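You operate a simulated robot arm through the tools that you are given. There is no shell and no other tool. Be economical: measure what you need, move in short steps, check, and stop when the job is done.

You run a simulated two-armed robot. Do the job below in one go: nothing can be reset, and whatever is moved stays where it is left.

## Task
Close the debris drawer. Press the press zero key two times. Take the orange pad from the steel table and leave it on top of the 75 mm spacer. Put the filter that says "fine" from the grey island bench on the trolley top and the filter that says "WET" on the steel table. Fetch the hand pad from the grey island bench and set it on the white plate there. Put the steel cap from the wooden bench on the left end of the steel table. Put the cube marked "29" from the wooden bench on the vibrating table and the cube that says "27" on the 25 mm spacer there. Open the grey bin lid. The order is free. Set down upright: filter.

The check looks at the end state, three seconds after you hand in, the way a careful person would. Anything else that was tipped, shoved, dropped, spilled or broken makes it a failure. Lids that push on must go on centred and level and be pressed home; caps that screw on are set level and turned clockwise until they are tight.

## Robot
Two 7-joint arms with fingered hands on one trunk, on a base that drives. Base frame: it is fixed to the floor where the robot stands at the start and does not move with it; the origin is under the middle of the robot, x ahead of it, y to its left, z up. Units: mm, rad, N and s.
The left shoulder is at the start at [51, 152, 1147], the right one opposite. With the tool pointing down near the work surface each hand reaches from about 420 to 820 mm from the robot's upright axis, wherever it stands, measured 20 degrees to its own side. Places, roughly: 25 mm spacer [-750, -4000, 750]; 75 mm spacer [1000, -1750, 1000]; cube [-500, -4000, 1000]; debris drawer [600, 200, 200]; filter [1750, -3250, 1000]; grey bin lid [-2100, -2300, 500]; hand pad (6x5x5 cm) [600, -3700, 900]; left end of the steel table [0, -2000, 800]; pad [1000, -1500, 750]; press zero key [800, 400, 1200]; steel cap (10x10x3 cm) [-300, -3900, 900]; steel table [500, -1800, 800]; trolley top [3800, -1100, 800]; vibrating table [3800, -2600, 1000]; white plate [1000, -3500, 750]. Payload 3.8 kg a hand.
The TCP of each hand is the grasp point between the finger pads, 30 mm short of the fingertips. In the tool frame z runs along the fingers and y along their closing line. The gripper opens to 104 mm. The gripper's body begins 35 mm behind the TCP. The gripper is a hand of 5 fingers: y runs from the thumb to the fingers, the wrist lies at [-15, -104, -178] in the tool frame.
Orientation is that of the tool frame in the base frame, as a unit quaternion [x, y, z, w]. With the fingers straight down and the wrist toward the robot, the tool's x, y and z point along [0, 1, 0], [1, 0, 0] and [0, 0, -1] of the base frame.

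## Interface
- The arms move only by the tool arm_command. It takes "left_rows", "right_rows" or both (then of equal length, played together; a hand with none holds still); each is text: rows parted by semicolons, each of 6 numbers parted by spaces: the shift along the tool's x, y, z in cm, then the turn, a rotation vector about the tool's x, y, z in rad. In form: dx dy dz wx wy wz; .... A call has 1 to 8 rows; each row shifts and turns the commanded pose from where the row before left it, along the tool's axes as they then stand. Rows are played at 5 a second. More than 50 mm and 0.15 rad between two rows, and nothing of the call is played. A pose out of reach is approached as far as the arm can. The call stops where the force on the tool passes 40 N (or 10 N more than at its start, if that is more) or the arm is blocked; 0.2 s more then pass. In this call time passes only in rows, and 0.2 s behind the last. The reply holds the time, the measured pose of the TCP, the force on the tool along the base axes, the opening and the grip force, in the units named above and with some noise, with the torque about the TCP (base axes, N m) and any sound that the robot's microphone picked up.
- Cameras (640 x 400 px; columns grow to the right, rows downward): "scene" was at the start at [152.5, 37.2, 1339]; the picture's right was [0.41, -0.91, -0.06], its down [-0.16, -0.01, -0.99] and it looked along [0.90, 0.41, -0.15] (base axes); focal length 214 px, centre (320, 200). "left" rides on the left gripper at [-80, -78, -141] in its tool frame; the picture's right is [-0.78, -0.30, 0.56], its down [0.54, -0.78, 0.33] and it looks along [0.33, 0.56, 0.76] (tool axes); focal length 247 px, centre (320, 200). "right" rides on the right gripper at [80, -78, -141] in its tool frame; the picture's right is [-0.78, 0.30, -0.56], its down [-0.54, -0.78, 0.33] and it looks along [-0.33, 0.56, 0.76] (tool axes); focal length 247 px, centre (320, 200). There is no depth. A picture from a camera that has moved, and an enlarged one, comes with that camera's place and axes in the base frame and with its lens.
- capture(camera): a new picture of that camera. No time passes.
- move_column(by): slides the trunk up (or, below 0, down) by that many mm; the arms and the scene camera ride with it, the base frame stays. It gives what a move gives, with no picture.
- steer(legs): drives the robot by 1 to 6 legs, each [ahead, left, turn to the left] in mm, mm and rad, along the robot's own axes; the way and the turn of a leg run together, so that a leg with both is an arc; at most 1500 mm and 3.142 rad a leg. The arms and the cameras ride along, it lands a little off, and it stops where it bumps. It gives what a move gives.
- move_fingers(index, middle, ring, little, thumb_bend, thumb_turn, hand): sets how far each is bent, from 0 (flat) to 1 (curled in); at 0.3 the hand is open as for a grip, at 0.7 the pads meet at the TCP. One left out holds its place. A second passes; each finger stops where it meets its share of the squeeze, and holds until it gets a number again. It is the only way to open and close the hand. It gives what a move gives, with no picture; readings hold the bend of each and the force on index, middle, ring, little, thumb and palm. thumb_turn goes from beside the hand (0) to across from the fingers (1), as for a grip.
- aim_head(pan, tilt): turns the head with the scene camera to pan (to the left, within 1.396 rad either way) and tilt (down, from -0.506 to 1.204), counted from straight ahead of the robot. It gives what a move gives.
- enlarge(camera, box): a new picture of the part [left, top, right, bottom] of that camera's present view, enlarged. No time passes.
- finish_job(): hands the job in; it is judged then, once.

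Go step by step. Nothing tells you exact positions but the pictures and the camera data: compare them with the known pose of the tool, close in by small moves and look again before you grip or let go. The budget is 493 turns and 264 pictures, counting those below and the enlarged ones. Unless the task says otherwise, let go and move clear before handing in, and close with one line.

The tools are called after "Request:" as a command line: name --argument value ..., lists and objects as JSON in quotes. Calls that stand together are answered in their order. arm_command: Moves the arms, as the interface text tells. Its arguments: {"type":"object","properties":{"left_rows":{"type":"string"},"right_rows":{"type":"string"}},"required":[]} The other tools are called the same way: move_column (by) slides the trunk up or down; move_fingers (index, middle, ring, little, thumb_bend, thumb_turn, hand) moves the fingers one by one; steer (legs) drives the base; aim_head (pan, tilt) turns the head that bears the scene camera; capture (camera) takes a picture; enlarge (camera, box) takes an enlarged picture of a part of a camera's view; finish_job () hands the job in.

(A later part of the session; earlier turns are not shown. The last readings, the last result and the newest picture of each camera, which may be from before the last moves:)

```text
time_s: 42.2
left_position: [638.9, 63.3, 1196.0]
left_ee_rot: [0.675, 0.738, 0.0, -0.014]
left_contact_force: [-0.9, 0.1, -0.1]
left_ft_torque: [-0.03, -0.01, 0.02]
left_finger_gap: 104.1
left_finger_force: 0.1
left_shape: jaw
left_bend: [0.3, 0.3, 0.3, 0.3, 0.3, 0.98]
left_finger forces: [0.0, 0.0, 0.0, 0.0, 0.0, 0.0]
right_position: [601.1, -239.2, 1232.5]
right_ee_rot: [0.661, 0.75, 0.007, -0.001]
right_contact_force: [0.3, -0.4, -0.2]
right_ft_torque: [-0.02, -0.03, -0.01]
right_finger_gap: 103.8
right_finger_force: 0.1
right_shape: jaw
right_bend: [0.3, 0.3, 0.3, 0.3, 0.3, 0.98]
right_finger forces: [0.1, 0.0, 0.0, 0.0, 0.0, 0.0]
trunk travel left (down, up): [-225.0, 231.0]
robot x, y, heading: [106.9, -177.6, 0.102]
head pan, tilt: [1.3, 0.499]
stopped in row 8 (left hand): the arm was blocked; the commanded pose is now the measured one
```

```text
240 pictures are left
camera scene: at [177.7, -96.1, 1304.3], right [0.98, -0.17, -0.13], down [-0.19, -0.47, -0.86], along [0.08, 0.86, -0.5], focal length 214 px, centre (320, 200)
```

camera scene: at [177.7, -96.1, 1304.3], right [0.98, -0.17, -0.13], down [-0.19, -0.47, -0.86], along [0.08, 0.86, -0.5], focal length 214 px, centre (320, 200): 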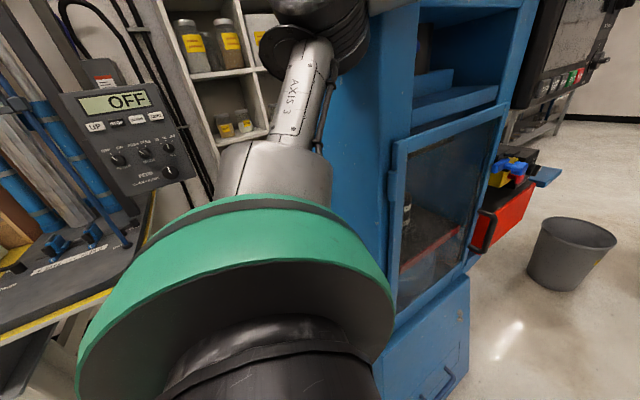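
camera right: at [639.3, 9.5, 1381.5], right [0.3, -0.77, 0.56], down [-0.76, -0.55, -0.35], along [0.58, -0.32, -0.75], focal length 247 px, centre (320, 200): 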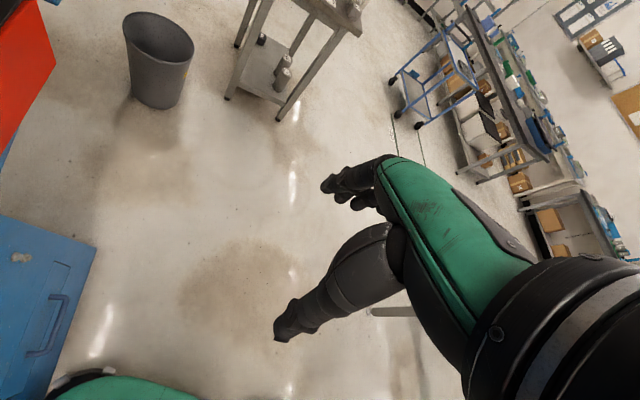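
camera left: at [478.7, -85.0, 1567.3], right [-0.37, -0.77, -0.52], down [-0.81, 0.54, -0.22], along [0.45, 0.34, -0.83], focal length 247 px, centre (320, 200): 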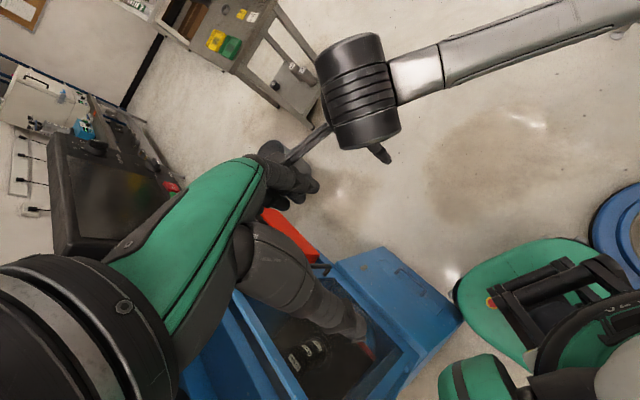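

The elbow pushed me back off the machine. I'll retreat clear of it and then stretch the arm.

Request:
steer --legs '[[-200, 0, -0.1]]'

Request:
arm_command --left_rows "-1 4 2 0 0 0;-2 4 2 0 0 0;-2 4 2 0 0 0;-2 4 2 0 0 0"

Request:
aim_head --pan 1.0 --tilt 0.4

Request:
capture --camera "scene"

```text
time_s: 43.8
left_position: [473.3, 15.5, 1185.5]
left_ee_rot: [0.708, 0.706, -0.009, -0.013]
left_contact_force: [-0.1, -0.3, 0.0]
left_ft_torque: [-0.02, -0.01, 0.02]
left_finger_gap: 103.8
left_finger_force: 0.0
left_shape: jaw
left_bend: [0.3, 0.3, 0.3, 0.3, 0.3, 0.98]
left_finger forces: [0.0, 0.0, 0.1, 0.1, 0.0, 0.1]
right_position: [405.5, -283.5, 1227.7]
right_ee_rot: [0.698, 0.716, -0.001, -0.001]
right_contact_force: [0.3, -0.6, -0.1]
right_ft_torque: [0.01, 0.02, 0.02]
right_finger_gap: 103.7
right_finger_force: 0.0
right_shape: jaw
right_bend: [0.3, 0.3, 0.3, 0.3, 0.3, 0.98]
right_finger forces: [0.0, 0.0, 0.0, 0.0, 0.0, 0.0]
trunk travel left (down, up): [-225.0, 231.0]
robot x, y, heading: [-91.0, -185.8, 0.008]
head pan, tilt: [1.3, 0.499]
```

```text
time_s: 44.8
left_position: [579.4, -7.4, 1112.1]
left_ee_rot: [0.707, 0.707, -0.009, -0.014]
left_contact_force: [0.2, 0.5, 0.4]
left_ft_torque: [0.01, -0.03, 0.01]
left_finger_gap: 103.8
left_finger_force: 0.2
left_shape: jaw
left_bend: [0.3, 0.3, 0.3, 0.3, 0.3, 0.98]
left_finger forces: [0.1, 0.0, 0.0, 0.1, 0.1, 0.0]
left hand out of reach, approached as far as the arm can: row 3, 4
right_position: [402.6, -283.2, 1228.8]
right_ee_rot: [0.698, 0.716, 0.0, -0.001]
right_contact_force: [0.3, -0.4, 0.4]
right_ft_torque: [0.02, -0.01, -0.03]
right_finger_gap: 103.7
right_finger_force: 0.0
right_shape: jaw
right_bend: [0.3, 0.3, 0.3, 0.3, 0.3, 0.98]
right_finger forces: [0.1, 0.0, 0.1, 0.0, 0.1, 0.0]
trunk travel left (down, up): [-225.0, 231.0]
robot x, y, heading: [-93.1, -186.2, 0.006]
head pan, tilt: [1.3, 0.499]
```

```text
time_s: 45.6
left_position: [580.9, -9.8, 1111.1]
left_ee_rot: [0.708, 0.706, -0.009, -0.014]
left_contact_force: [0.1, 0.2, 0.0]
left_ft_torque: [0.01, 0.01, -0.02]
left_finger_gap: 103.9
left_finger_force: 0.0
left_shape: jaw
left_bend: [0.3, 0.3, 0.3, 0.3, 0.3, 0.98]
left_finger forces: [0.0, 0.0, 0.0, 0.0, 0.1, 0.0]
right_position: [403.3, -282.9, 1229.6]
right_ee_rot: [0.698, 0.716, 0.0, -0.001]
right_contact_force: [-0.3, 0.7, -0.2]
right_ft_torque: [0.01, -0.03, 0.0]
right_finger_gap: 104.1
right_finger_force: 0.1
right_shape: jaw
right_bend: [0.3, 0.3, 0.3, 0.3, 0.3, 0.98]
right_finger forces: [0.0, 0.1, 0.1, 0.0, 0.1, 0.0]
trunk travel left (down, up): [-225.0, 231.0]
robot x, y, heading: [-92.2, -180.3, 0.004]
head pan, tilt: [1.0, 0.4]
```

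```text
239 pictures are left
camera scene: at [23.1, -107.5, 1308.8], right [0.84, -0.54, -0.12], down [-0.34, -0.33, -0.88], along [0.43, 0.78, -0.46], focal length 214 px, centre (320, 200)
```

scene: 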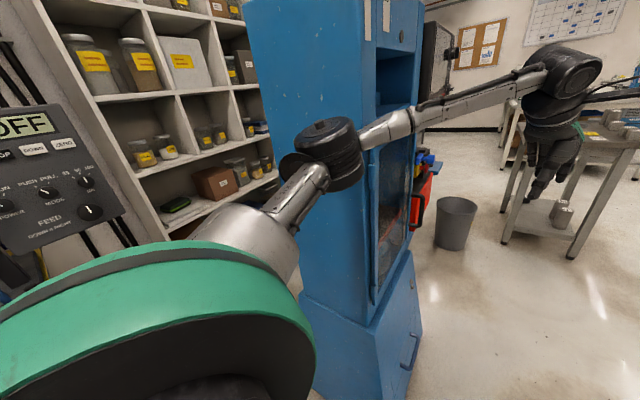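

The elbow still sticks out. I'll check the polisher's height on the right before choosing a turned, sideways passage.

Request:
aim_head --pan -0.7 --tilt 0.6

Request:
capture --camera "scene"

```text
time_s: 47.3
left_position: [578.8, -9.0, 1111.8]
left_ee_rot: [0.708, 0.707, -0.009, -0.013]
left_contact_force: [-0.6, 0.0, -0.1]
left_ft_torque: [0.01, -0.02, -0.04]
left_finger_gap: 103.8
left_finger_force: 0.0
left_shape: jaw
left_bend: [0.3, 0.3, 0.3, 0.3, 0.3, 0.98]
left_finger forces: [0.0, 0.1, 0.0, 0.1, 0.0, 0.0]
right_position: [403.4, -283.5, 1230.0]
right_ee_rot: [0.697, 0.717, -0.002, 0.0]
right_contact_force: [-0.2, 0.4, -0.4]
right_ft_torque: [-0.04, -0.04, 0.02]
right_finger_gap: 103.8
right_finger_force: 0.1
right_shape: jaw
right_bend: [0.3, 0.3, 0.3, 0.3, 0.3, 0.98]
right_finger forces: [0.0, 0.0, 0.0, 0.0, 0.0, 0.0]
trunk travel left (down, up): [-225.0, 231.0]
robot x, y, heading: [-92.8, -185.5, 0.004]
head pan, tilt: [-0.7, 0.6]
```

```text
238 pictures are left
camera scene: at [38.4, -242.3, 1288.3], right [-0.63, -0.77, 0.09], down [-0.55, 0.36, -0.76], along [0.55, -0.53, -0.65], focal length 214 px, centre (320, 200)
```

scene: 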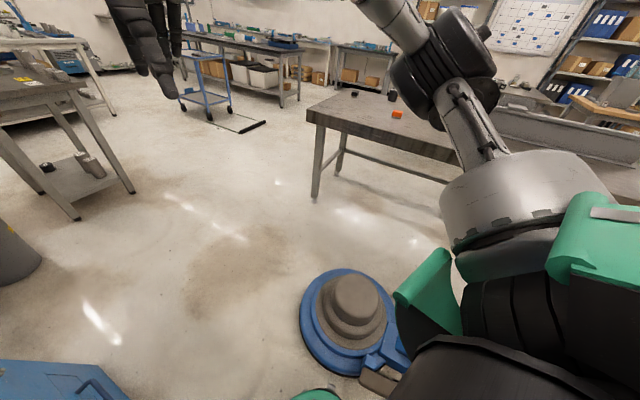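

The polisher's handle rises behind it, so I won't swing over there. Lowering the left hand should bring the elbow down and in, as it did for the drawer.

Request:
arm_command --left_rows "0 0 4.8 0 0 0;0 0 4.8 0 0 0;0 0 4.8 0 0 0;0 0 4.8 0 0 0;0 0 4.8 0 0 0;0 0 4.8 0 0 0;0 0 4.8 0 0 0;0 0 4.8 0 0 0"

Request:
aim_head --pan 1.0 --tilt 0.6

Request:
capture --camera "scene"

```text
time_s: 49.1
left_position: [503.8, 34.4, 782.7]
left_ee_rot: [0.708, 0.706, -0.01, -0.013]
left_contact_force: [1.3, 0.9, -0.7]
left_ft_torque: [-0.02, -0.01, 0.05]
left_finger_gap: 103.6
left_finger_force: 0.0
left_shape: jaw
left_bend: [0.3, 0.3, 0.3, 0.3, 0.3, 0.98]
left_finger forces: [0.0, 0.0, 0.0, 0.0, 0.0, 0.1]
left hand out of reach, approached as far as the arm can: row 5, 6, 7, 8
right_position: [402.5, -282.7, 1228.8]
right_ee_rot: [0.698, 0.716, -0.001, -0.001]
right_contact_force: [-0.8, -0.2, 0.3]
right_ft_torque: [0.02, -0.01, 0.05]
right_finger_gap: 103.9
right_finger_force: 0.1
right_shape: jaw
right_bend: [0.3, 0.3, 0.3, 0.3, 0.3, 0.98]
right_finger forces: [0.0, 0.0, 0.0, 0.0, 0.1, 0.1]
trunk travel left (down, up): [-225.0, 231.0]
robot x, y, heading: [-94.0, -184.1, 0.006]
head pan, tilt: [-0.7, 0.6]
```

```text
time_s: 50.8
left_position: [503.5, 34.1, 783.3]
left_ee_rot: [0.708, 0.706, -0.01, -0.013]
left_contact_force: [0.3, -1.0, 0.0]
left_ft_torque: [0.0, 0.0, 0.01]
left_finger_gap: 104.0
left_finger_force: 0.1
left_shape: jaw
left_bend: [0.3, 0.3, 0.3, 0.3, 0.3, 0.98]
left_finger forces: [0.0, 0.1, 0.1, 0.0, 0.0, 0.0]
right_position: [403.8, -282.8, 1229.4]
right_ee_rot: [0.698, 0.716, 0.0, 0.0]
right_contact_force: [-0.4, 0.5, -0.1]
right_ft_torque: [-0.01, -0.02, 0.0]
right_finger_gap: 103.7
right_finger_force: 0.1
right_shape: jaw
right_bend: [0.3, 0.3, 0.3, 0.3, 0.3, 0.98]
right_finger forces: [0.0, 0.1, 0.0, 0.0, 0.1, 0.0]
trunk travel left (down, up): [-225.0, 231.0]
robot x, y, heading: [-92.9, -186.4, 0.007]
head pan, tilt: [1.0, 0.6]
```

```text
237 pictures are left
camera scene: at [18.1, -111.2, 1291.1], right [0.84, -0.54, -0.12], down [-0.42, -0.48, -0.77], along [0.36, 0.7, -0.62], focal length 214 px, centre (320, 200)
```

scene: 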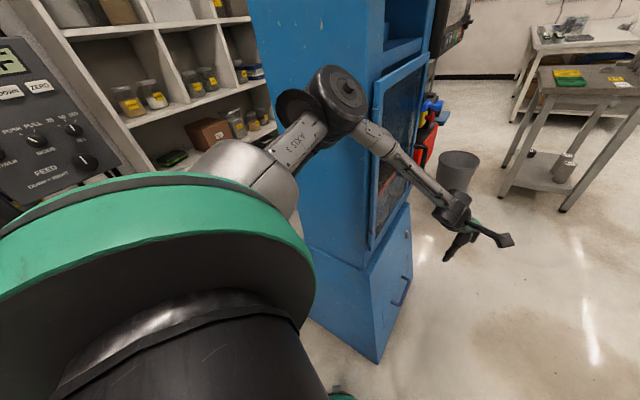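

The elbow still points out. Moving the left hand across toward the middle should draw the elbow in.

Request:
arm_command --left_rows "-4.8 0 0 0 0 0;-4.8 0 0 0 0 0;-4.8 0 0 0 0 0;-4.8 0 1 0 0 0;-4.8 0 1 0 0 0;-4.8 0 1 0 0 0"

Request:
capture --camera "scene"

```text
time_s: 52.2
left_position: [411.8, -111.4, 866.2]
left_ee_rot: [0.707, 0.707, -0.009, -0.014]
left_contact_force: [-0.6, -0.7, 0.3]
left_ft_torque: [0.0, 0.01, 0.0]
left_finger_gap: 103.8
left_finger_force: 0.1
left_shape: jaw
left_bend: [0.3, 0.3, 0.3, 0.3, 0.3, 0.98]
left_finger forces: [0.0, 0.1, 0.1, 0.0, 0.1, 0.0]
left hand out of reach, approached as far as the arm can: row 1, 2, 3, 4, 5, 6
right_position: [402.7, -284.6, 1229.9]
right_ee_rot: [0.697, 0.717, -0.001, 0.0]
right_contact_force: [-0.1, -0.4, 0.6]
right_ft_torque: [-0.01, -0.02, 0.0]
right_finger_gap: 103.8
right_finger_force: 0.0
right_shape: jaw
right_bend: [0.3, 0.3, 0.3, 0.3, 0.3, 0.98]
right_finger forces: [0.1, 0.0, 0.1, 0.1, 0.0, 0.0]
trunk travel left (down, up): [-225.0, 231.0]
robot x, y, heading: [-94.0, -181.8, 0.014]
head pan, tilt: [1.0, 0.6]
```

```text
236 pictures are left
camera scene: at [17.8, -111.4, 1291.1], right [0.84, -0.54, -0.12], down [-0.42, -0.48, -0.77], along [0.36, 0.7, -0.62], focal length 214 px, centre (320, 200)
```

scene: 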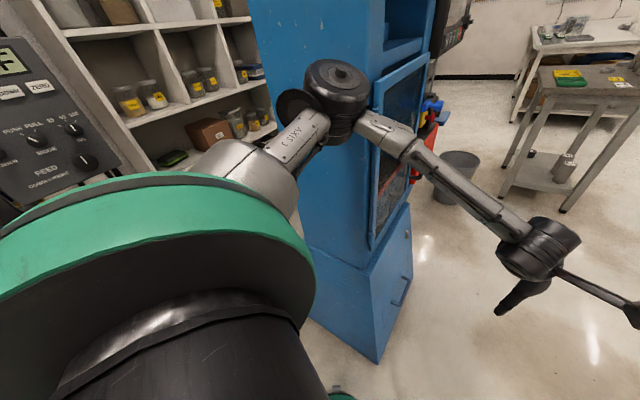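

A simpler way: back up, turn 0.5 rad to the right so both elbows clear, then move diagonally through the gap.

Request:
steer --legs '[[-200, 0, 0], [0, 0, -0.5]]'

Request:
aim_head --pan 0.9 --tilt 0.7

Request:
capture --camera "scene"

```text
time_s: 55.3
left_position: [184.2, -364.3, 865.5]
left_ee_rot: [0.862, 0.507, -0.006, -0.016]
left_contact_force: [-0.3, 0.2, -0.7]
left_ft_torque: [-0.02, 0.0, 0.02]
left_finger_gap: 103.8
left_finger_force: 0.1
left_shape: jaw
left_bend: [0.3, 0.3, 0.3, 0.3, 0.3, 0.98]
left_finger forces: [0.0, 0.0, 0.0, 0.0, 0.0, 0.1]
right_position: [94.5, -511.1, 1230.8]
right_ee_rot: [0.854, 0.52, 0.0, -0.001]
right_contact_force: [0.4, 1.2, -0.8]
right_ft_torque: [0.02, 0.01, -0.03]
right_finger_gap: 103.9
right_finger_force: 0.0
right_shape: jaw
right_bend: [0.3, 0.3, 0.3, 0.3, 0.3, 0.98]
right_finger forces: [0.0, 0.0, 0.1, 0.0, 0.0, 0.0]
trunk travel left (down, up): [-225.0, 231.0]
robot x, y, heading: [-293.6, -186.8, -0.502]
head pan, tilt: [1.0, 0.6]
```

```text
time_s: 55.9
left_position: [184.8, -364.2, 867.0]
left_ee_rot: [0.861, 0.508, -0.007, -0.017]
left_contact_force: [-0.4, 0.0, 0.0]
left_ft_torque: [0.02, 0.01, -0.01]
left_finger_gap: 103.8
left_finger_force: 0.0
left_shape: jaw
left_bend: [0.3, 0.3, 0.3, 0.3, 0.3, 0.98]
left_finger forces: [0.0, 0.1, 0.1, 0.1, 0.0, 0.0]
right_position: [93.3, -511.3, 1230.1]
right_ee_rot: [0.854, 0.52, 0.0, -0.001]
right_contact_force: [0.8, 0.2, 1.1]
right_ft_torque: [-0.01, 0.0, 0.0]
right_finger_gap: 103.7
right_finger_force: 0.1
right_shape: jaw
right_bend: [0.3, 0.3, 0.3, 0.3, 0.3, 0.98]
right_finger forces: [0.1, 0.0, 0.0, 0.1, 0.0, 0.1]
trunk travel left (down, up): [-225.0, 231.0]
robot x, y, heading: [-289.8, -183.8, -0.499]
head pan, tilt: [0.901, 0.7]
```

```text
235 pictures are left
camera scene: at [-159.7, -182.8, 1281.9], right [0.38, -0.92, -0.11], down [-0.68, -0.2, -0.7], along [0.62, 0.34, -0.7], focal length 214 px, centre (320, 200)
```

scene: 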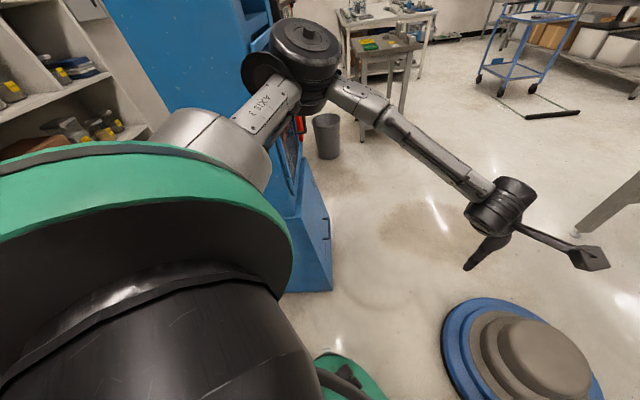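

The geometry agrees: machine corner at (291, 90), polisher edge near y=-500. I drive along y≈-205 with the heading at -0.5.

Request:
steer --legs '[[536, 270, 0]]'

Request:
capture --camera "scene"

```text
time_s: 58.8
left_position: [682.9, -365.9, 863.3]
left_ee_rot: [0.864, 0.503, -0.008, -0.017]
left_contact_force: [0.7, 0.5, -0.9]
left_ft_torque: [-0.05, 0.0, 0.01]
left_finger_gap: 103.8
left_finger_force: 0.1
left_shape: jaw
left_bend: [0.3, 0.3, 0.3, 0.3, 0.3, 0.98]
left_finger forces: [0.0, 0.1, 0.1, 0.0, 0.0, 0.1]
right_position: [592.4, -511.7, 1228.5]
right_ee_rot: [0.857, 0.516, -0.004, 0.0]
right_contact_force: [0.9, 0.0, -0.6]
right_ft_torque: [0.02, 0.05, 0.02]
right_finger_gap: 103.7
right_finger_force: 0.0
right_shape: jaw
right_bend: [0.3, 0.3, 0.3, 0.3, 0.3, 0.98]
right_finger forces: [0.0, 0.1, 0.0, 0.0, 0.0, 0.0]
trunk travel left (down, up): [-225.0, 231.0]
robot x, y, heading: [204.3, -183.8, -0.513]
head pan, tilt: [0.901, 0.7]
stopped in leg 1: the robot was blocked; the commanded pose is now the measured one
```

```text
234 pictures are left
camera scene: at [342.5, -181.2, 1280.8], right [0.37, -0.92, -0.11], down [-0.69, -0.19, -0.7], along [0.62, 0.34, -0.71], focal length 214 px, centre (320, 200)
```

scene: 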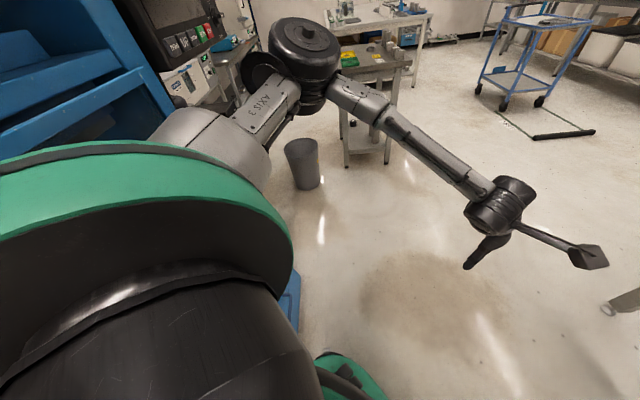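

Probably the left shoulder brushes the machine; I shift 30 mm away from it and continue.

Request:
steer --legs '[[-6, -36, 0], [218, 122, 0]]'

```text
time_s: 60.3
left_position: [688.7, -348.1, 865.0]
left_ee_rot: [0.853, 0.521, -0.006, -0.015]
left_contact_force: [0.3, 0.6, 0.1]
left_ft_torque: [-0.02, 0.03, 0.01]
left_finger_gap: 103.9
left_finger_force: 0.0
left_shape: jaw
left_bend: [0.3, 0.3, 0.3, 0.3, 0.3, 0.98]
left_finger forces: [0.0, 0.0, 0.0, 0.0, 0.0, 0.0]
right_position: [602.4, -496.5, 1229.7]
right_ee_rot: [0.846, 0.534, -0.002, 0.001]
right_contact_force: [0.7, 0.2, -1.2]
right_ft_torque: [-0.01, 0.03, 0.0]
right_finger_gap: 104.0
right_finger_force: 0.0
right_shape: jaw
right_bend: [0.3, 0.3, 0.3, 0.3, 0.3, 0.98]
right_finger forces: [0.1, 0.0, 0.1, 0.0, 0.1, 0.0]
trunk travel left (down, up): [-225.0, 231.0]
robot x, y, heading: [203.8, -181.5, -0.469]
head pan, tilt: [0.901, 0.7]
stopped in leg 2: the robot was blocked; the commanded pose is now the measured one
```

Blocked on the left again. I back off a bit and look straight at my left side.

Request:
aim_head --pan 1.39 --tilt 0.8

Request:
capture --camera "scene"

Request:
capture --camera "left"

Request:
capture --camera "right"

```text
time_s: 61.3
left_position: [685.5, -348.4, 867.6]
left_ee_rot: [0.854, 0.52, -0.007, -0.014]
left_contact_force: [-0.9, 0.7, 0.5]
left_ft_torque: [0.0, 0.01, -0.01]
left_finger_gap: 103.9
left_finger_force: 0.1
left_shape: jaw
left_bend: [0.3, 0.3, 0.3, 0.3, 0.3, 0.98]
left_finger forces: [0.0, 0.0, 0.0, 0.0, 0.0, 0.1]
right_position: [598.2, -496.8, 1232.3]
right_ee_rot: [0.847, 0.532, -0.001, 0.002]
right_contact_force: [-0.2, 0.6, 0.1]
right_ft_torque: [0.02, -0.05, 0.01]
right_finger_gap: 103.7
right_finger_force: 0.0
right_shape: jaw
right_bend: [0.3, 0.3, 0.3, 0.3, 0.3, 0.98]
right_finger forces: [0.0, 0.0, 0.1, 0.0, 0.1, 0.0]
trunk travel left (down, up): [-225.0, 231.0]
robot x, y, heading: [202.3, -184.8, -0.474]
head pan, tilt: [1.389, 0.799]
```

```text
233 pictures are left
camera scene: at [306.2, -147.4, 1279.2], right [0.78, -0.6, -0.14], down [-0.52, -0.52, -0.67], along [0.33, 0.6, -0.73], focal length 214 px, centre (320, 200)
```

scene: 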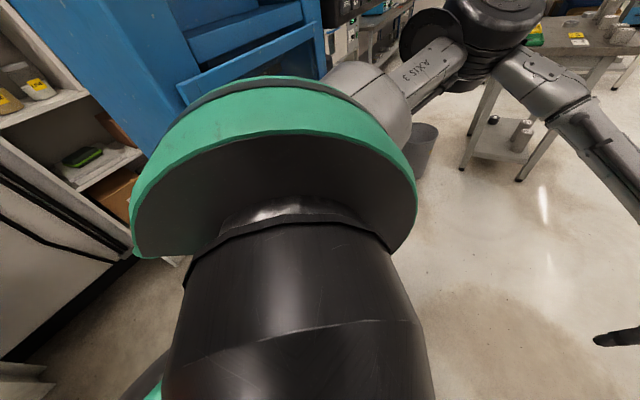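

```text
232 pictures are left
camera left: at [583.0, -386.5, 1009.8], right [-0.63, -0.54, -0.55], down [-0.45, 0.84, -0.31], along [0.63, 0.06, -0.78], focal length 247 px, centre (320, 200)
```

left: 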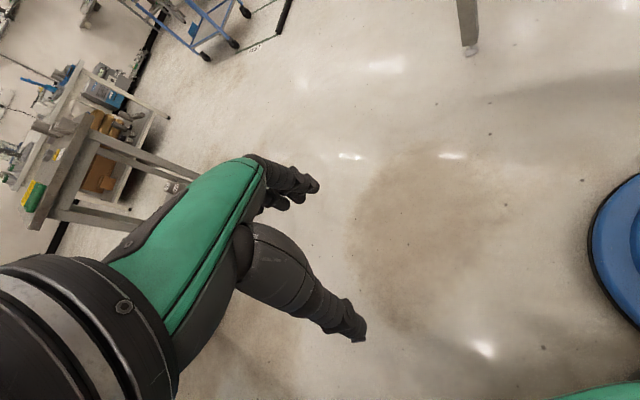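

```text
231 pictures are left
camera right: at [561.7, -390.3, 1372.6], right [-0.07, -0.83, 0.56], down [-0.93, -0.15, -0.33], along [0.36, -0.54, -0.76], focal length 247 px, centre (320, 200)
```

right: 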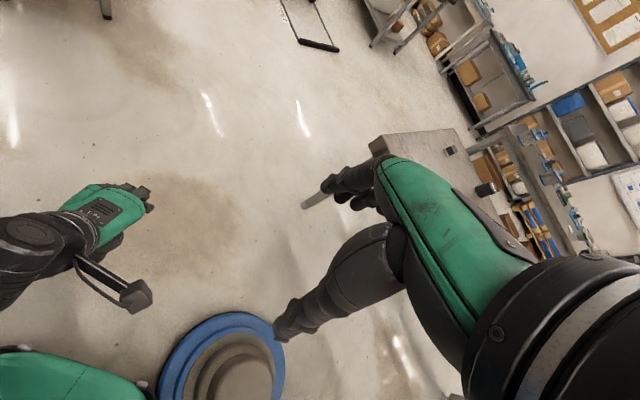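

The green left shoulder is what touches the machine front. I'll back off, turn further right (heading -1.2) so the shoulder leads, and pass sideways.

Request:
steer --legs '[[-133, -68, 0], [0, 0, -0.73]]'

Request:
steer --legs '[[90, 230, 0]]'

Request:
capture --camera "right"

```text
time_s: 64.5
left_position: [314.8, -622.6, 866.2]
left_ee_rot: [0.981, 0.194, 0.0, -0.015]
left_contact_force: [-1.1, -0.3, 0.3]
left_ft_torque: [0.01, 0.0, -0.02]
left_finger_gap: 104.0
left_finger_force: 0.0
left_shape: jaw
left_bend: [0.3, 0.3, 0.3, 0.3, 0.3, 0.98]
left_finger forces: [0.1, 0.1, 0.0, 0.0, 0.1, 0.0]
right_position: [151.1, -678.7, 1230.5]
right_ee_rot: [0.978, 0.208, 0.0, 0.001]
right_contact_force: [-0.7, -0.2, 0.2]
right_ft_torque: [-0.01, -0.02, -0.01]
right_finger_gap: 103.9
right_finger_force: 0.0
right_shape: jaw
right_bend: [0.3, 0.3, 0.3, 0.3, 0.3, 0.98]
right_finger forces: [0.2, 0.0, 0.0, 0.0, 0.1, 0.0]
trunk travel left (down, up): [-225.0, 231.0]
robot x, y, heading: [52.8, -183.6, -1.177]
head pan, tilt: [1.389, 0.799]
```

```text
time_s: 66.3
left_position: [551.5, -619.2, 867.3]
left_ee_rot: [0.976, 0.219, 0.001, -0.016]
left_contact_force: [0.1, 1.0, 0.4]
left_ft_torque: [-0.02, 0.01, 0.01]
left_finger_gap: 104.2
left_finger_force: 0.2
left_shape: jaw
left_bend: [0.3, 0.3, 0.3, 0.3, 0.3, 0.98]
left_finger forces: [0.0, 0.0, 0.1, 0.1, 0.0, 0.0]
right_position: [392.8, -685.2, 1230.5]
right_ee_rot: [0.972, 0.233, 0.0, 0.001]
right_contact_force: [0.9, 0.0, -0.7]
right_ft_torque: [-0.04, 0.05, 0.01]
right_finger_gap: 103.9
right_finger_force: 0.0
right_shape: jaw
right_bend: [0.3, 0.3, 0.3, 0.3, 0.3, 0.98]
right_finger forces: [0.1, 0.0, 0.0, 0.0, 0.0, 0.1]
trunk travel left (down, up): [-225.0, 231.0]
robot x, y, heading: [267.4, -197.1, -1.124]
head pan, tilt: [1.389, 0.799]
```

```text
230 pictures are left
camera right: at [427.0, -579.8, 1372.2], right [-0.56, -0.62, 0.56], down [-0.83, 0.45, -0.33], along [-0.04, -0.65, -0.76], focal length 247 px, centre (320, 200)
```

right: 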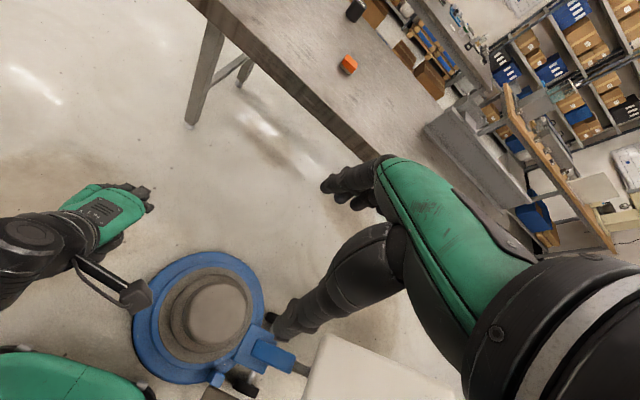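

I'm through the tightest spot. I continue sideways along +x.

Request:
steer --legs '[[173, 361, 0], [193, 270, 0]]'

```text
time_s: 70.7
left_position: [1284.7, -675.3, 866.9]
left_ee_rot: [0.976, 0.218, -0.001, -0.014]
left_contact_force: [-0.1, 0.1, 0.9]
left_ft_torque: [0.05, 0.0, 0.0]
left_finger_gap: 104.0
left_finger_force: 0.1
left_shape: jaw
left_bend: [0.3, 0.3, 0.3, 0.3, 0.3, 0.98]
left_finger forces: [0.0, 0.0, 0.1, 0.0, 0.0, 0.0]
right_position: [1124.1, -739.1, 1229.0]
right_ee_rot: [0.973, 0.232, 0.0, 0.001]
right_contact_force: [-0.5, -0.4, 0.6]
right_ft_torque: [0.04, -0.03, 0.02]
right_finger_gap: 103.9
right_finger_force: 0.1
right_shape: jaw
right_bend: [0.3, 0.3, 0.3, 0.3, 0.3, 0.98]
right_finger forces: [0.0, 0.1, 0.1, 0.0, 0.0, 0.1]
trunk travel left (down, up): [-225.0, 231.0]
robot x, y, heading: [1002.2, -250.7, -1.127]
head pan, tilt: [1.389, 0.799]
```

Now clear of the polisher. I back away a bit more from the machine and turn to face its panel.

Request:
steer --legs '[[120, 0, 0], [0, 0, 3.12]]'

Request:
aim_head --pan 0 --tilt 0.2

Request:
capture --camera "scene"

```text
time_s: 79.2
left_position: [772.6, 66.4, 866.8]
left_ee_rot: [-0.216, 0.976, -0.015, 0.001]
left_contact_force: [-0.2, 1.6, -0.4]
left_ft_torque: [-0.02, -0.01, 0.01]
left_finger_gap: 103.6
left_finger_force: 0.1
left_shape: jaw
left_bend: [0.3, 0.3, 0.3, 0.3, 0.3, 0.98]
left_finger forces: [0.0, 0.0, 0.0, 0.0, 0.0, 0.0]
right_position: [932.3, 129.5, 1230.0]
right_ee_rot: [-0.229, 0.973, 0.001, 0.0]
right_contact_force: [0.1, 0.6, 0.4]
right_ft_torque: [0.02, -0.01, 0.03]
right_finger_gap: 103.9
right_finger_force: 0.2
right_shape: jaw
right_bend: [0.3, 0.3, 0.3, 0.3, 0.3, 0.98]
right_finger forces: [0.0, 0.0, 0.0, 0.0, 0.0, 0.0]
trunk travel left (down, up): [-225.0, 231.0]
robot x, y, heading: [1054.5, -357.9, 2.007]
head pan, tilt: [1.389, 0.799]
```

```text
time_s: 80.8
left_position: [772.2, 66.7, 865.9]
left_ee_rot: [-0.216, 0.976, -0.015, 0.001]
left_contact_force: [-0.7, 0.3, -1.0]
left_ft_torque: [0.02, 0.03, -0.01]
left_finger_gap: 104.0
left_finger_force: 0.0
left_shape: jaw
left_bend: [0.3, 0.3, 0.3, 0.3, 0.3, 0.98]
left_finger forces: [0.0, 0.1, 0.1, 0.0, 0.1, 0.0]
right_position: [932.3, 130.9, 1231.6]
right_ee_rot: [-0.23, 0.973, 0.001, 0.001]
right_contact_force: [-0.4, -0.2, 0.0]
right_ft_torque: [-0.02, -0.02, 0.01]
right_finger_gap: 103.6
right_finger_force: 0.1
right_shape: jaw
right_bend: [0.3, 0.3, 0.3, 0.3, 0.3, 0.98]
right_finger forces: [0.1, 0.0, 0.1, 0.0, 0.0, 0.1]
trunk travel left (down, up): [-225.0, 231.0]
robot x, y, heading: [1053.2, -354.7, 2.011]
head pan, tilt: [0.0, 0.201]
```

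```text
229 pictures are left
camera scene: at [986.7, -214.7, 1321.1], right [0.9, 0.43, 0.0], down [0.14, -0.3, -0.94], along [-0.4, 0.85, -0.34], focal length 214 px, centre (320, 200)
```

scene: 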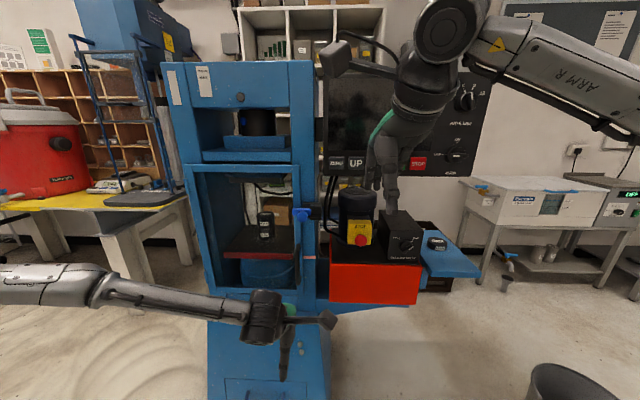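

Request:
enlarge --camera "scene" --box '[300, 60, 500, 185]'

```text
3.20 times, centred on (400, 122) of scene
camera zoom: at [986.7, -214.7, 1321.1], right [0.9, 0.43, 0.0], down [0.14, -0.3, -0.94], along [-0.4, 0.85, -0.34], focal length 686 px, centre (64, 448)
```

zoom: 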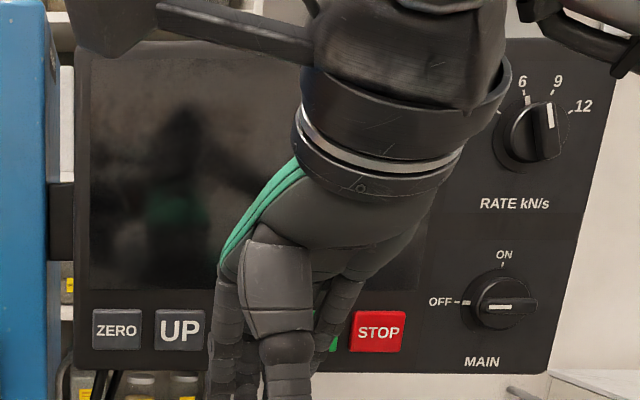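

The ZERO key is at about (754, 398, 1205). I'll make a pointing hand with the right index and turn it forward.

Request:
move_fingers --hand "right" --index 0.1 --middle 1 --ring 1 --little 1 --thumb_bend 0.9

Request:
arm_command --right_rows "0 1.5 0 -0.14 0 0;0 1.49 0.21 -0.14 0 0;0 1.44 0.41 -0.14 0 0;0 1.37 0.61 -0.14 0 0;0 1.27 0.8 -0.14 0 0;0 1.15 0.97 -0.14 0 0;0 1 1.12 -0.14 0 0;0 0.84 1.25 -0.14 0 0"

Request:
arm_command --right_rows "0 0.65 1.35 -0.14 0 0;0 0.46 1.43 -0.14 0 0;0 0.25 1.48 -0.14 0 0;0 0 1 -0.03 0 0"

Request:
capture --camera "right"

Request:
capture --camera "scene"

```text
time_s: 81.8
left_position: [772.4, 67.9, 866.5]
left_ee_rot: [-0.215, 0.976, -0.016, 0.001]
left_contact_force: [0.1, 0.5, -0.1]
left_ft_torque: [-0.04, 0.03, 0.03]
left_finger_gap: 103.6
left_finger_force: 0.1
left_shape: jaw
left_bend: [0.3, 0.3, 0.3, 0.3, 0.3, 0.98]
left_finger forces: [0.0, 0.0, 0.1, 0.1, 0.0, 0.0]
right_position: [932.6, 130.6, 1232.0]
right_ee_rot: [-0.23, 0.973, 0.001, 0.001]
right_contact_force: [-0.1, -0.3, -0.3]
right_ft_torque: [-0.02, 0.01, -0.01]
right_finger_gap: 45.5
right_finger_force: 0.1
right_shape: fingers
right_bend: [0.1, 1.0, 1.0, 1.0, 0.9, 0.98]
right_finger forces: [0.1, 0.0, 0.0, 0.0, 0.1, 0.0]
trunk travel left (down, up): [-225.0, 231.0]
robot x, y, heading: [1054.7, -356.9, 2.009]
head pan, tilt: [0.0, 0.201]
```

```text
time_s: 83.6
left_position: [772.1, 66.2, 867.0]
left_ee_rot: [-0.215, 0.976, -0.015, 0.001]
left_contact_force: [0.2, 0.9, 0.0]
left_ft_torque: [0.01, -0.01, 0.01]
left_finger_gap: 104.0
left_finger_force: 0.1
left_shape: jaw
left_bend: [0.3, 0.3, 0.3, 0.3, 0.3, 0.98]
left_finger forces: [0.0, 0.1, 0.0, 0.1, 0.0, 0.0]
right_position: [879.5, 217.4, 1230.1]
right_ee_rot: [-0.211, 0.863, 0.446, -0.107]
right_contact_force: [0.5, -1.0, 0.0]
right_ft_torque: [0.01, 0.01, 0.03]
right_finger_gap: 45.0
right_finger_force: 0.1
right_shape: fingers
right_bend: [0.1, 1.0, 1.0, 1.0, 0.9, 0.98]
right_finger forces: [0.0, 0.1, 0.0, 0.0, 0.0, 0.0]
right hand out of reach, approached as far as the arm can: row 7, 8
trunk travel left (down, up): [-225.0, 231.0]
robot x, y, heading: [1055.3, -356.5, 2.015]
head pan, tilt: [0.0, 0.201]
```

```text
time_s: 84.6
left_position: [772.7, 67.4, 866.7]
left_ee_rot: [-0.216, 0.976, -0.015, 0.0]
left_contact_force: [-0.1, -0.3, -0.2]
left_ft_torque: [-0.01, 0.02, 0.01]
left_finger_gap: 103.8
left_finger_force: 0.1
left_shape: jaw
left_bend: [0.3, 0.3, 0.3, 0.3, 0.3, 0.98]
left_finger forces: [0.0, 0.1, 0.1, 0.0, 0.1, 0.0]
right_position: [800.2, 207.6, 1243.1]
right_ee_rot: [-0.179, 0.761, 0.607, -0.145]
right_contact_force: [1.2, -0.7, 0.0]
right_ft_torque: [0.01, -0.02, 0.01]
right_finger_gap: 45.4
right_finger_force: 0.1
right_shape: fingers
right_bend: [0.1, 1.0, 1.0, 1.0, 0.9, 0.98]
right_finger forces: [0.0, 0.1, 0.0, 0.0, 0.0, 0.1]
right hand out of reach, approached as far as the arm can: row 1, 2, 3, 4
trunk travel left (down, up): [-225.0, 231.0]
robot x, y, heading: [1056.5, -358.5, 2.01]
head pan, tilt: [0.0, 0.201]
```

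```text
227 pictures are left
camera right: at [796.6, 33.2, 1200.1], right [0.91, -0.08, 0.41], down [0.41, 0.37, -0.83], along [-0.09, 0.92, 0.37], focal length 247 px, centre (320, 200)
```

right: 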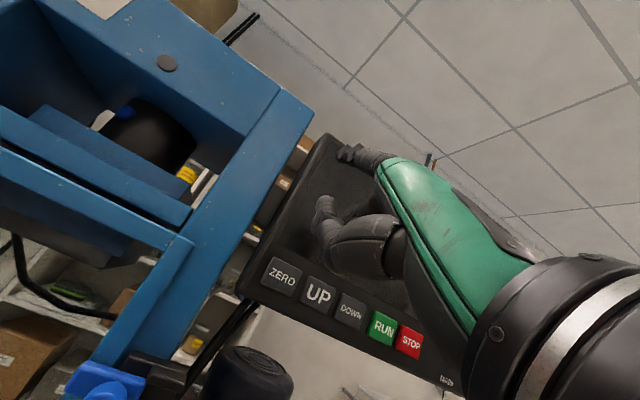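

```text
226 pictures are left
camera scene: at [986.6, -214.5, 1321.0], right [0.91, 0.42, 0.0], down [0.14, -0.3, -0.94], along [-0.4, 0.85, -0.34], focal length 214 px, centre (320, 200)
```

scene: 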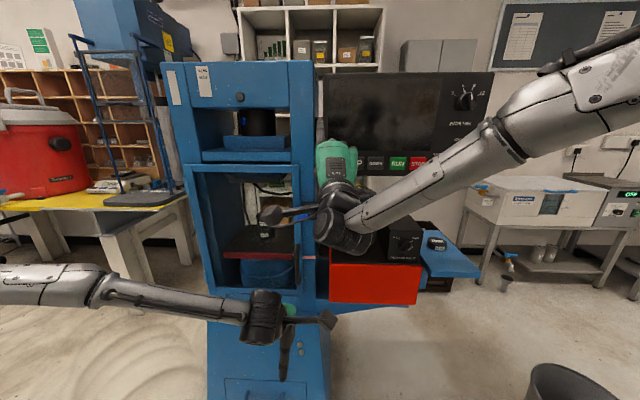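

The hand points almost straight at the panel now; I need to know where the index tip is, so I'll bend it and look.

Request:
move_fingers --hand "right" --index 0.6 --thumb_turn 0 --thumb_bend 0.5

Request:
enlarge --camera "right" --box '[220, 100, 460, 300]'

Request:
move_fingers --hand "right" --index 0.35

Request:
enlarge --camera "right" --box '[220, 100, 460, 300]'

```text
time_s: 85.6
left_position: [773.2, 67.0, 867.6]
left_ee_rot: [-0.216, 0.976, -0.015, 0.0]
left_contact_force: [-0.8, -0.1, 0.0]
left_ft_torque: [0.0, -0.02, 0.0]
left_finger_gap: 103.8
left_finger_force: 0.0
left_shape: jaw
left_bend: [0.3, 0.3, 0.3, 0.3, 0.3, 0.98]
left_finger forces: [0.0, 0.0, 0.1, 0.0, 0.0, 0.1]
right_position: [799.5, 207.3, 1242.6]
right_ee_rot: [-0.179, 0.761, 0.606, -0.144]
right_contact_force: [0.4, 0.2, -0.1]
right_ft_torque: [-0.02, -0.01, -0.02]
right_finger_gap: 110.3
right_finger_force: 0.1
right_shape: fingers
right_bend: [0.6, 1.0, 1.0, 1.0, 0.5, 0.0]
right_finger forces: [0.0, 0.1, 0.1, 0.0, 0.0, 0.1]
trunk travel left (down, up): [-225.0, 231.0]
robot x, y, heading: [1057.4, -362.9, 2.01]
head pan, tilt: [0.0, 0.201]
```

```text
2.00 times, centred on (340, 200) of right
camera zoom: at [796.7, 32.8, 1199.9], right [0.91, -0.08, 0.41], down [0.41, 0.37, -0.83], along [-0.09, 0.92, 0.37], focal length 494 px, centre (280, 200)
```

zoom: 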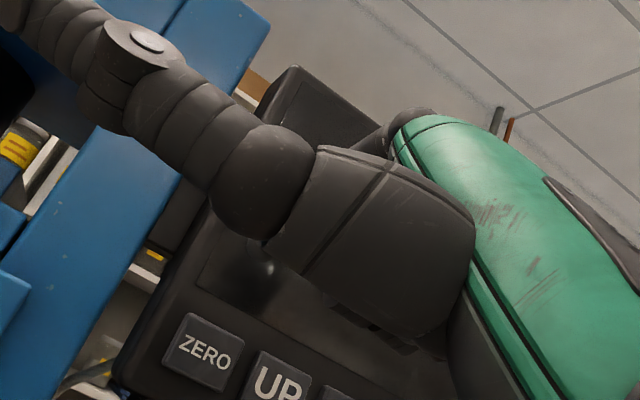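

```text
time_s: 86.6
left_position: [772.5, 68.2, 867.8]
left_ee_rot: [-0.215, 0.976, -0.015, 0.0]
left_contact_force: [-0.2, 0.3, 1.1]
left_ft_torque: [0.01, -0.03, -0.01]
left_finger_gap: 103.9
left_finger_force: 0.0
left_shape: jaw
left_bend: [0.3, 0.3, 0.3, 0.3, 0.3, 0.98]
left_finger forces: [0.0, 0.0, 0.0, 0.0, 0.1, 0.0]
right_position: [800.0, 207.1, 1241.9]
right_ee_rot: [-0.179, 0.761, 0.606, -0.144]
right_contact_force: [0.0, -0.5, 0.4]
right_ft_torque: [0.01, 0.01, -0.04]
right_finger_gap: 119.5
right_finger_force: 0.1
right_shape: fingers
right_bend: [0.35, 1.0, 1.0, 1.0, 0.5, 0.0]
right_finger forces: [0.0, 0.0, 0.0, 0.0, 0.1, 0.0]
trunk travel left (down, up): [-225.0, 231.0]
robot x, y, heading: [1052.8, -360.1, 2.009]
head pan, tilt: [0.0, 0.201]
```

```text
2.00 times, centred on (340, 200) of right
camera zoom: at [796.7, 32.8, 1200.0], right [0.91, -0.08, 0.41], down [0.41, 0.37, -0.83], along [-0.09, 0.92, 0.37], focal length 494 px, centre (280, 200)
```

zoom: 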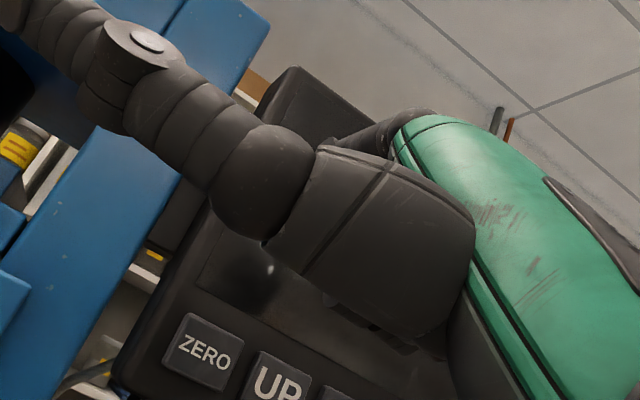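

The thumb blocks the view when turned aside. I'll use a pinch of index and thumb as the pressing tip, with the other fingers curled.

Request:
move_fingers --hand "right" --thumb_turn 1 --thumb_bend 0.65 --index 0.65

Request:
enlarge --camera "right" --box '[220, 100, 460, 300]'

```text
time_s: 87.6
left_position: [772.0, 66.3, 866.6]
left_ee_rot: [-0.216, 0.976, -0.015, 0.0]
left_contact_force: [-0.3, -0.4, -0.5]
left_ft_torque: [-0.01, 0.01, -0.02]
left_finger_gap: 104.0
left_finger_force: 0.1
left_shape: jaw
left_bend: [0.3, 0.3, 0.3, 0.3, 0.3, 0.98]
left_finger forces: [0.0, 0.0, 0.0, 0.0, 0.0, 0.1]
right_position: [800.3, 207.8, 1242.7]
right_ee_rot: [-0.179, 0.761, 0.606, -0.144]
right_contact_force: [0.3, 0.0, -0.2]
right_ft_torque: [0.0, 0.0, 0.02]
right_finger_gap: 13.9
right_finger_force: 0.0
right_shape: fingers
right_bend: [0.65, 1.0, 1.0, 1.0, 0.65, 1.0]
right_finger forces: [0.0, 0.0, 0.0, 0.0, 0.0, 0.0]
trunk travel left (down, up): [-225.0, 231.0]
robot x, y, heading: [1052.9, -359.0, 2.007]
head pan, tilt: [0.0, 0.201]
```

```text
2.00 times, centred on (340, 200) of right
camera zoom: at [796.7, 32.8, 1199.9], right [0.91, -0.08, 0.41], down [0.41, 0.37, -0.83], along [-0.09, 0.92, 0.37], focal length 494 px, centre (280, 200)
```

zoom: 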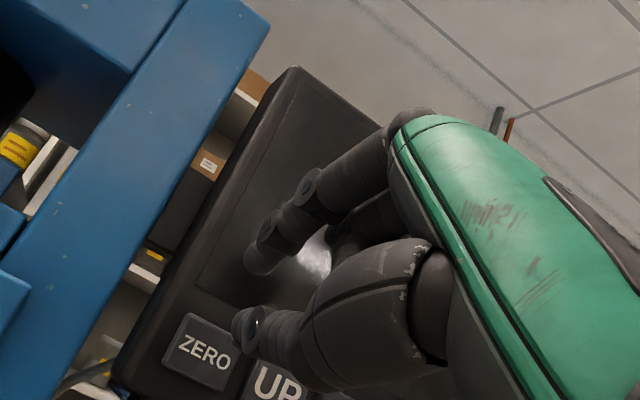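

Index and thumb tips sit near the tool axis, 30 mm ahead of the TCP. I test how the arm follows near its limit with a small forward move.

Request:
arm_command --right_rows "0 0 2 0 0 0;0 0 1 0 0 0"

```text
time_s: 88.2
left_position: [771.0, 67.1, 866.4]
left_ee_rot: [-0.216, 0.976, -0.015, 0.0]
left_contact_force: [-0.1, 0.6, -0.1]
left_ft_torque: [0.01, 0.01, -0.03]
left_finger_gap: 103.9
left_finger_force: 0.2
left_shape: jaw
left_bend: [0.3, 0.3, 0.3, 0.3, 0.3, 0.98]
left_finger forces: [0.1, 0.1, 0.0, 0.0, 0.0, 0.0]
right_position: [776.9, 223.9, 1240.4]
right_ee_rot: [-0.179, 0.761, 0.607, -0.144]
right_contact_force: [0.7, 0.0, 0.2]
right_ft_torque: [0.01, -0.03, 0.01]
right_finger_gap: 13.7
right_finger_force: 0.1
right_shape: fingers
right_bend: [0.65, 1.0, 1.0, 1.0, 0.65, 1.0]
right_finger forces: [0.0, 0.1, 0.1, 0.1, 0.0, 0.1]
right hand out of reach, approached as far as the arm can: row 1, 2
trunk travel left (down, up): [-225.0, 231.0]
robot x, y, heading: [1048.6, -360.6, 2.009]
head pan, tilt: [0.0, 0.201]
```

The arm is at an orientation limit. I'll relax the pitch a bit so the pose becomes reachable.

Request:
arm_command --right_rows "0 0 0 0.14 0 0;0 0 0 0.14 0 0"

Request:
arm_command --right_rows "0 0 0 0.14 0 0"

```text
time_s: 88.8
left_position: [773.2, 66.2, 867.3]
left_ee_rot: [-0.215, 0.976, -0.015, 0.0]
left_contact_force: [-0.3, -0.9, -0.6]
left_ft_torque: [0.0, 0.0, 0.01]
left_finger_gap: 103.9
left_finger_force: 0.0
left_shape: jaw
left_bend: [0.3, 0.3, 0.3, 0.3, 0.3, 0.98]
left_finger forces: [0.1, 0.0, 0.1, 0.0, 0.1, 0.0]
right_position: [779.8, 222.9, 1240.0]
right_ee_rot: [-0.201, 0.838, 0.494, -0.119]
right_contact_force: [0.7, -0.2, -0.3]
right_ft_torque: [-0.01, -0.01, -0.01]
right_finger_gap: 13.8
right_finger_force: 0.1
right_shape: fingers
right_bend: [0.65, 1.0, 1.0, 1.0, 0.65, 1.0]
right_finger forces: [0.0, 0.1, 0.0, 0.1, 0.0, 0.0]
trunk travel left (down, up): [-225.0, 231.0]
robot x, y, heading: [1051.1, -356.9, 2.012]
head pan, tilt: [0.0, 0.201]
```

```text
time_s: 89.2
left_position: [773.2, 66.3, 866.4]
left_ee_rot: [-0.215, 0.976, -0.015, 0.0]
left_contact_force: [0.0, -0.1, -0.3]
left_ft_torque: [-0.05, 0.02, 0.02]
left_finger_gap: 103.7
left_finger_force: 0.1
left_shape: jaw
left_bend: [0.3, 0.3, 0.3, 0.3, 0.3, 0.98]
left_finger forces: [0.1, 0.0, 0.0, 0.0, 0.0, 0.0]
right_position: [779.8, 222.9, 1240.7]
right_ee_rot: [-0.208, 0.87, 0.434, -0.105]
right_contact_force: [0.9, -0.2, -0.2]
right_ft_torque: [0.02, 0.0, -0.04]
right_finger_gap: 13.7
right_finger_force: 0.0
right_shape: fingers
right_bend: [0.65, 1.0, 1.0, 1.0, 0.65, 1.0]
right_finger forces: [0.0, 0.0, 0.0, 0.1, 0.1, 0.0]
trunk travel left (down, up): [-225.0, 231.0]
robot x, y, heading: [1052.9, -361.9, 2.009]
head pan, tilt: [0.0, 0.201]
```

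Reaching resumes from the measured pose. I'll set the pitch to about 29° below level and move right 5 cm, forward 5 cm, then look.

Request:
arm_command --right_rows "0 0 0 -0.14 0 0;-2.5 0.2 2.75 0 0 0;-2.6 0.2 2.75 0 0 0"

Request:
enlarge --camera "right" --box '[200, 100, 440, 300]'

Request:
enlarge --camera "scene" --box '[280, 60, 480, 260]'

```text
time_s: 90.0
left_position: [772.1, 67.0, 866.6]
left_ee_rot: [-0.215, 0.976, -0.016, 0.0]
left_contact_force: [0.0, 0.9, 0.2]
left_ft_torque: [-0.03, 0.01, 0.0]
left_finger_gap: 103.7
left_finger_force: 0.2
left_shape: jaw
left_bend: [0.3, 0.3, 0.3, 0.3, 0.3, 0.98]
left_finger forces: [0.0, 0.1, 0.0, 0.0, 0.0, 0.0]
right_position: [802.2, 290.4, 1221.0]
right_ee_rot: [-0.2, 0.837, 0.495, -0.119]
right_contact_force: [0.6, 0.4, 1.0]
right_ft_torque: [-0.03, 0.0, 0.0]
right_finger_gap: 13.7
right_finger_force: 0.1
right_shape: fingers
right_bend: [0.65, 1.0, 1.0, 1.0, 0.65, 1.0]
right_finger forces: [0.0, 0.1, 0.0, 0.2, 0.0, 0.1]
trunk travel left (down, up): [-225.0, 231.0]
robot x, y, heading: [1057.3, -360.2, 2.007]
head pan, tilt: [0.0, 0.201]
```

```text
2.00 times, centred on (320, 200) of right
camera zoom: at [803.3, 111.5, 1221.3], right [0.85, 0.04, 0.53], down [0.51, 0.17, -0.84], along [-0.13, 0.98, 0.12], focal length 494 px, centre (320, 200)
```

zoom: 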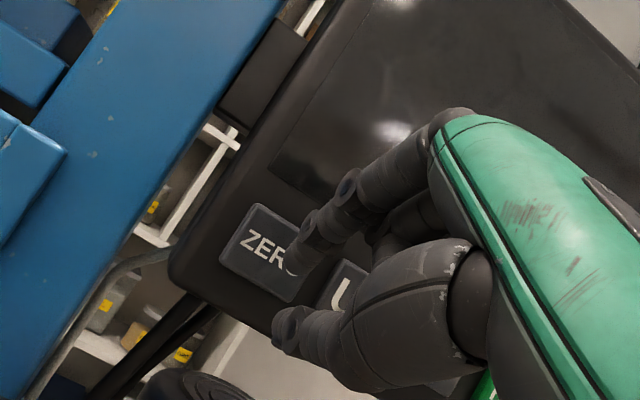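

```text
2.00 times, centred on (380, 160) of scene
camera zoom: at [987.0, -213.5, 1320.9], right [0.91, 0.43, 0.0], down [0.14, -0.3, -0.94], along [-0.4, 0.85, -0.34], focal length 429 px, centre (200, 280)
```

zoom: 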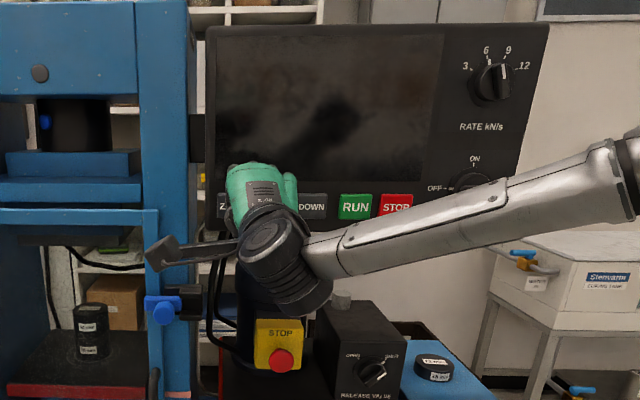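

The index tip is just in front of the key, about 12 mm too far right. I shift left and creep forward until it presses.

Request:
arm_command --right_rows "1.2 -0.2 0.1 0 0 0;0 0.49 0.88 0 0 0;0 0.49 0.88 0 0 0"

Request:
enlarge --camera "right" --box '[200, 100, 440, 300]'

```text
time_s: 90.8
left_position: [771.5, 66.2, 866.4]
left_ee_rot: [-0.216, 0.976, -0.015, 0.001]
left_contact_force: [0.4, -0.5, -0.2]
left_ft_torque: [-0.03, 0.0, 0.01]
left_finger_gap: 103.9
left_finger_force: 0.1
left_shape: jaw
left_bend: [0.3, 0.3, 0.3, 0.3, 0.3, 0.98]
left_finger forces: [0.0, 0.0, 0.1, 0.1, 0.0, 0.1]
right_position: [782.6, 303.5, 1216.9]
right_ee_rot: [-0.2, 0.837, 0.496, -0.119]
right_contact_force: [0.6, 0.5, -0.6]
right_ft_torque: [0.02, 0.03, 0.05]
right_finger_gap: 13.6
right_finger_force: 0.1
right_shape: fingers
right_bend: [0.65, 1.0, 1.0, 1.0, 0.65, 1.0]
right_finger forces: [0.0, 0.1, 0.1, 0.0, 0.0, 0.1]
trunk travel left (down, up): [-225.0, 231.0]
robot x, y, heading: [1050.6, -359.8, 2.008]
head pan, tilt: [0.0, 0.201]
```

```text
2.00 times, centred on (320, 200) of right
camera zoom: at [782.8, 123.2, 1217.7], right [0.85, 0.04, 0.53], down [0.51, 0.17, -0.84], along [-0.13, 0.98, 0.12], focal length 494 px, centre (320, 200)
```

zoom: 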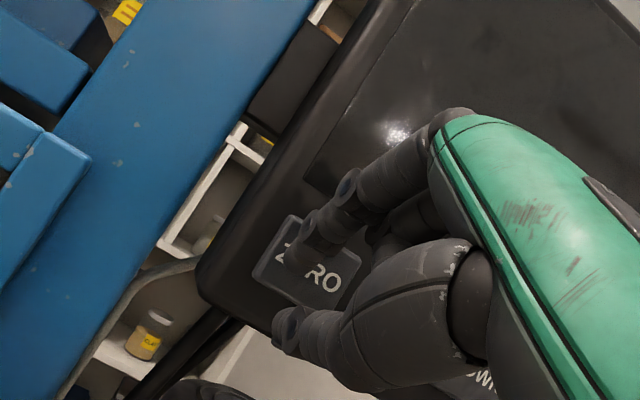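

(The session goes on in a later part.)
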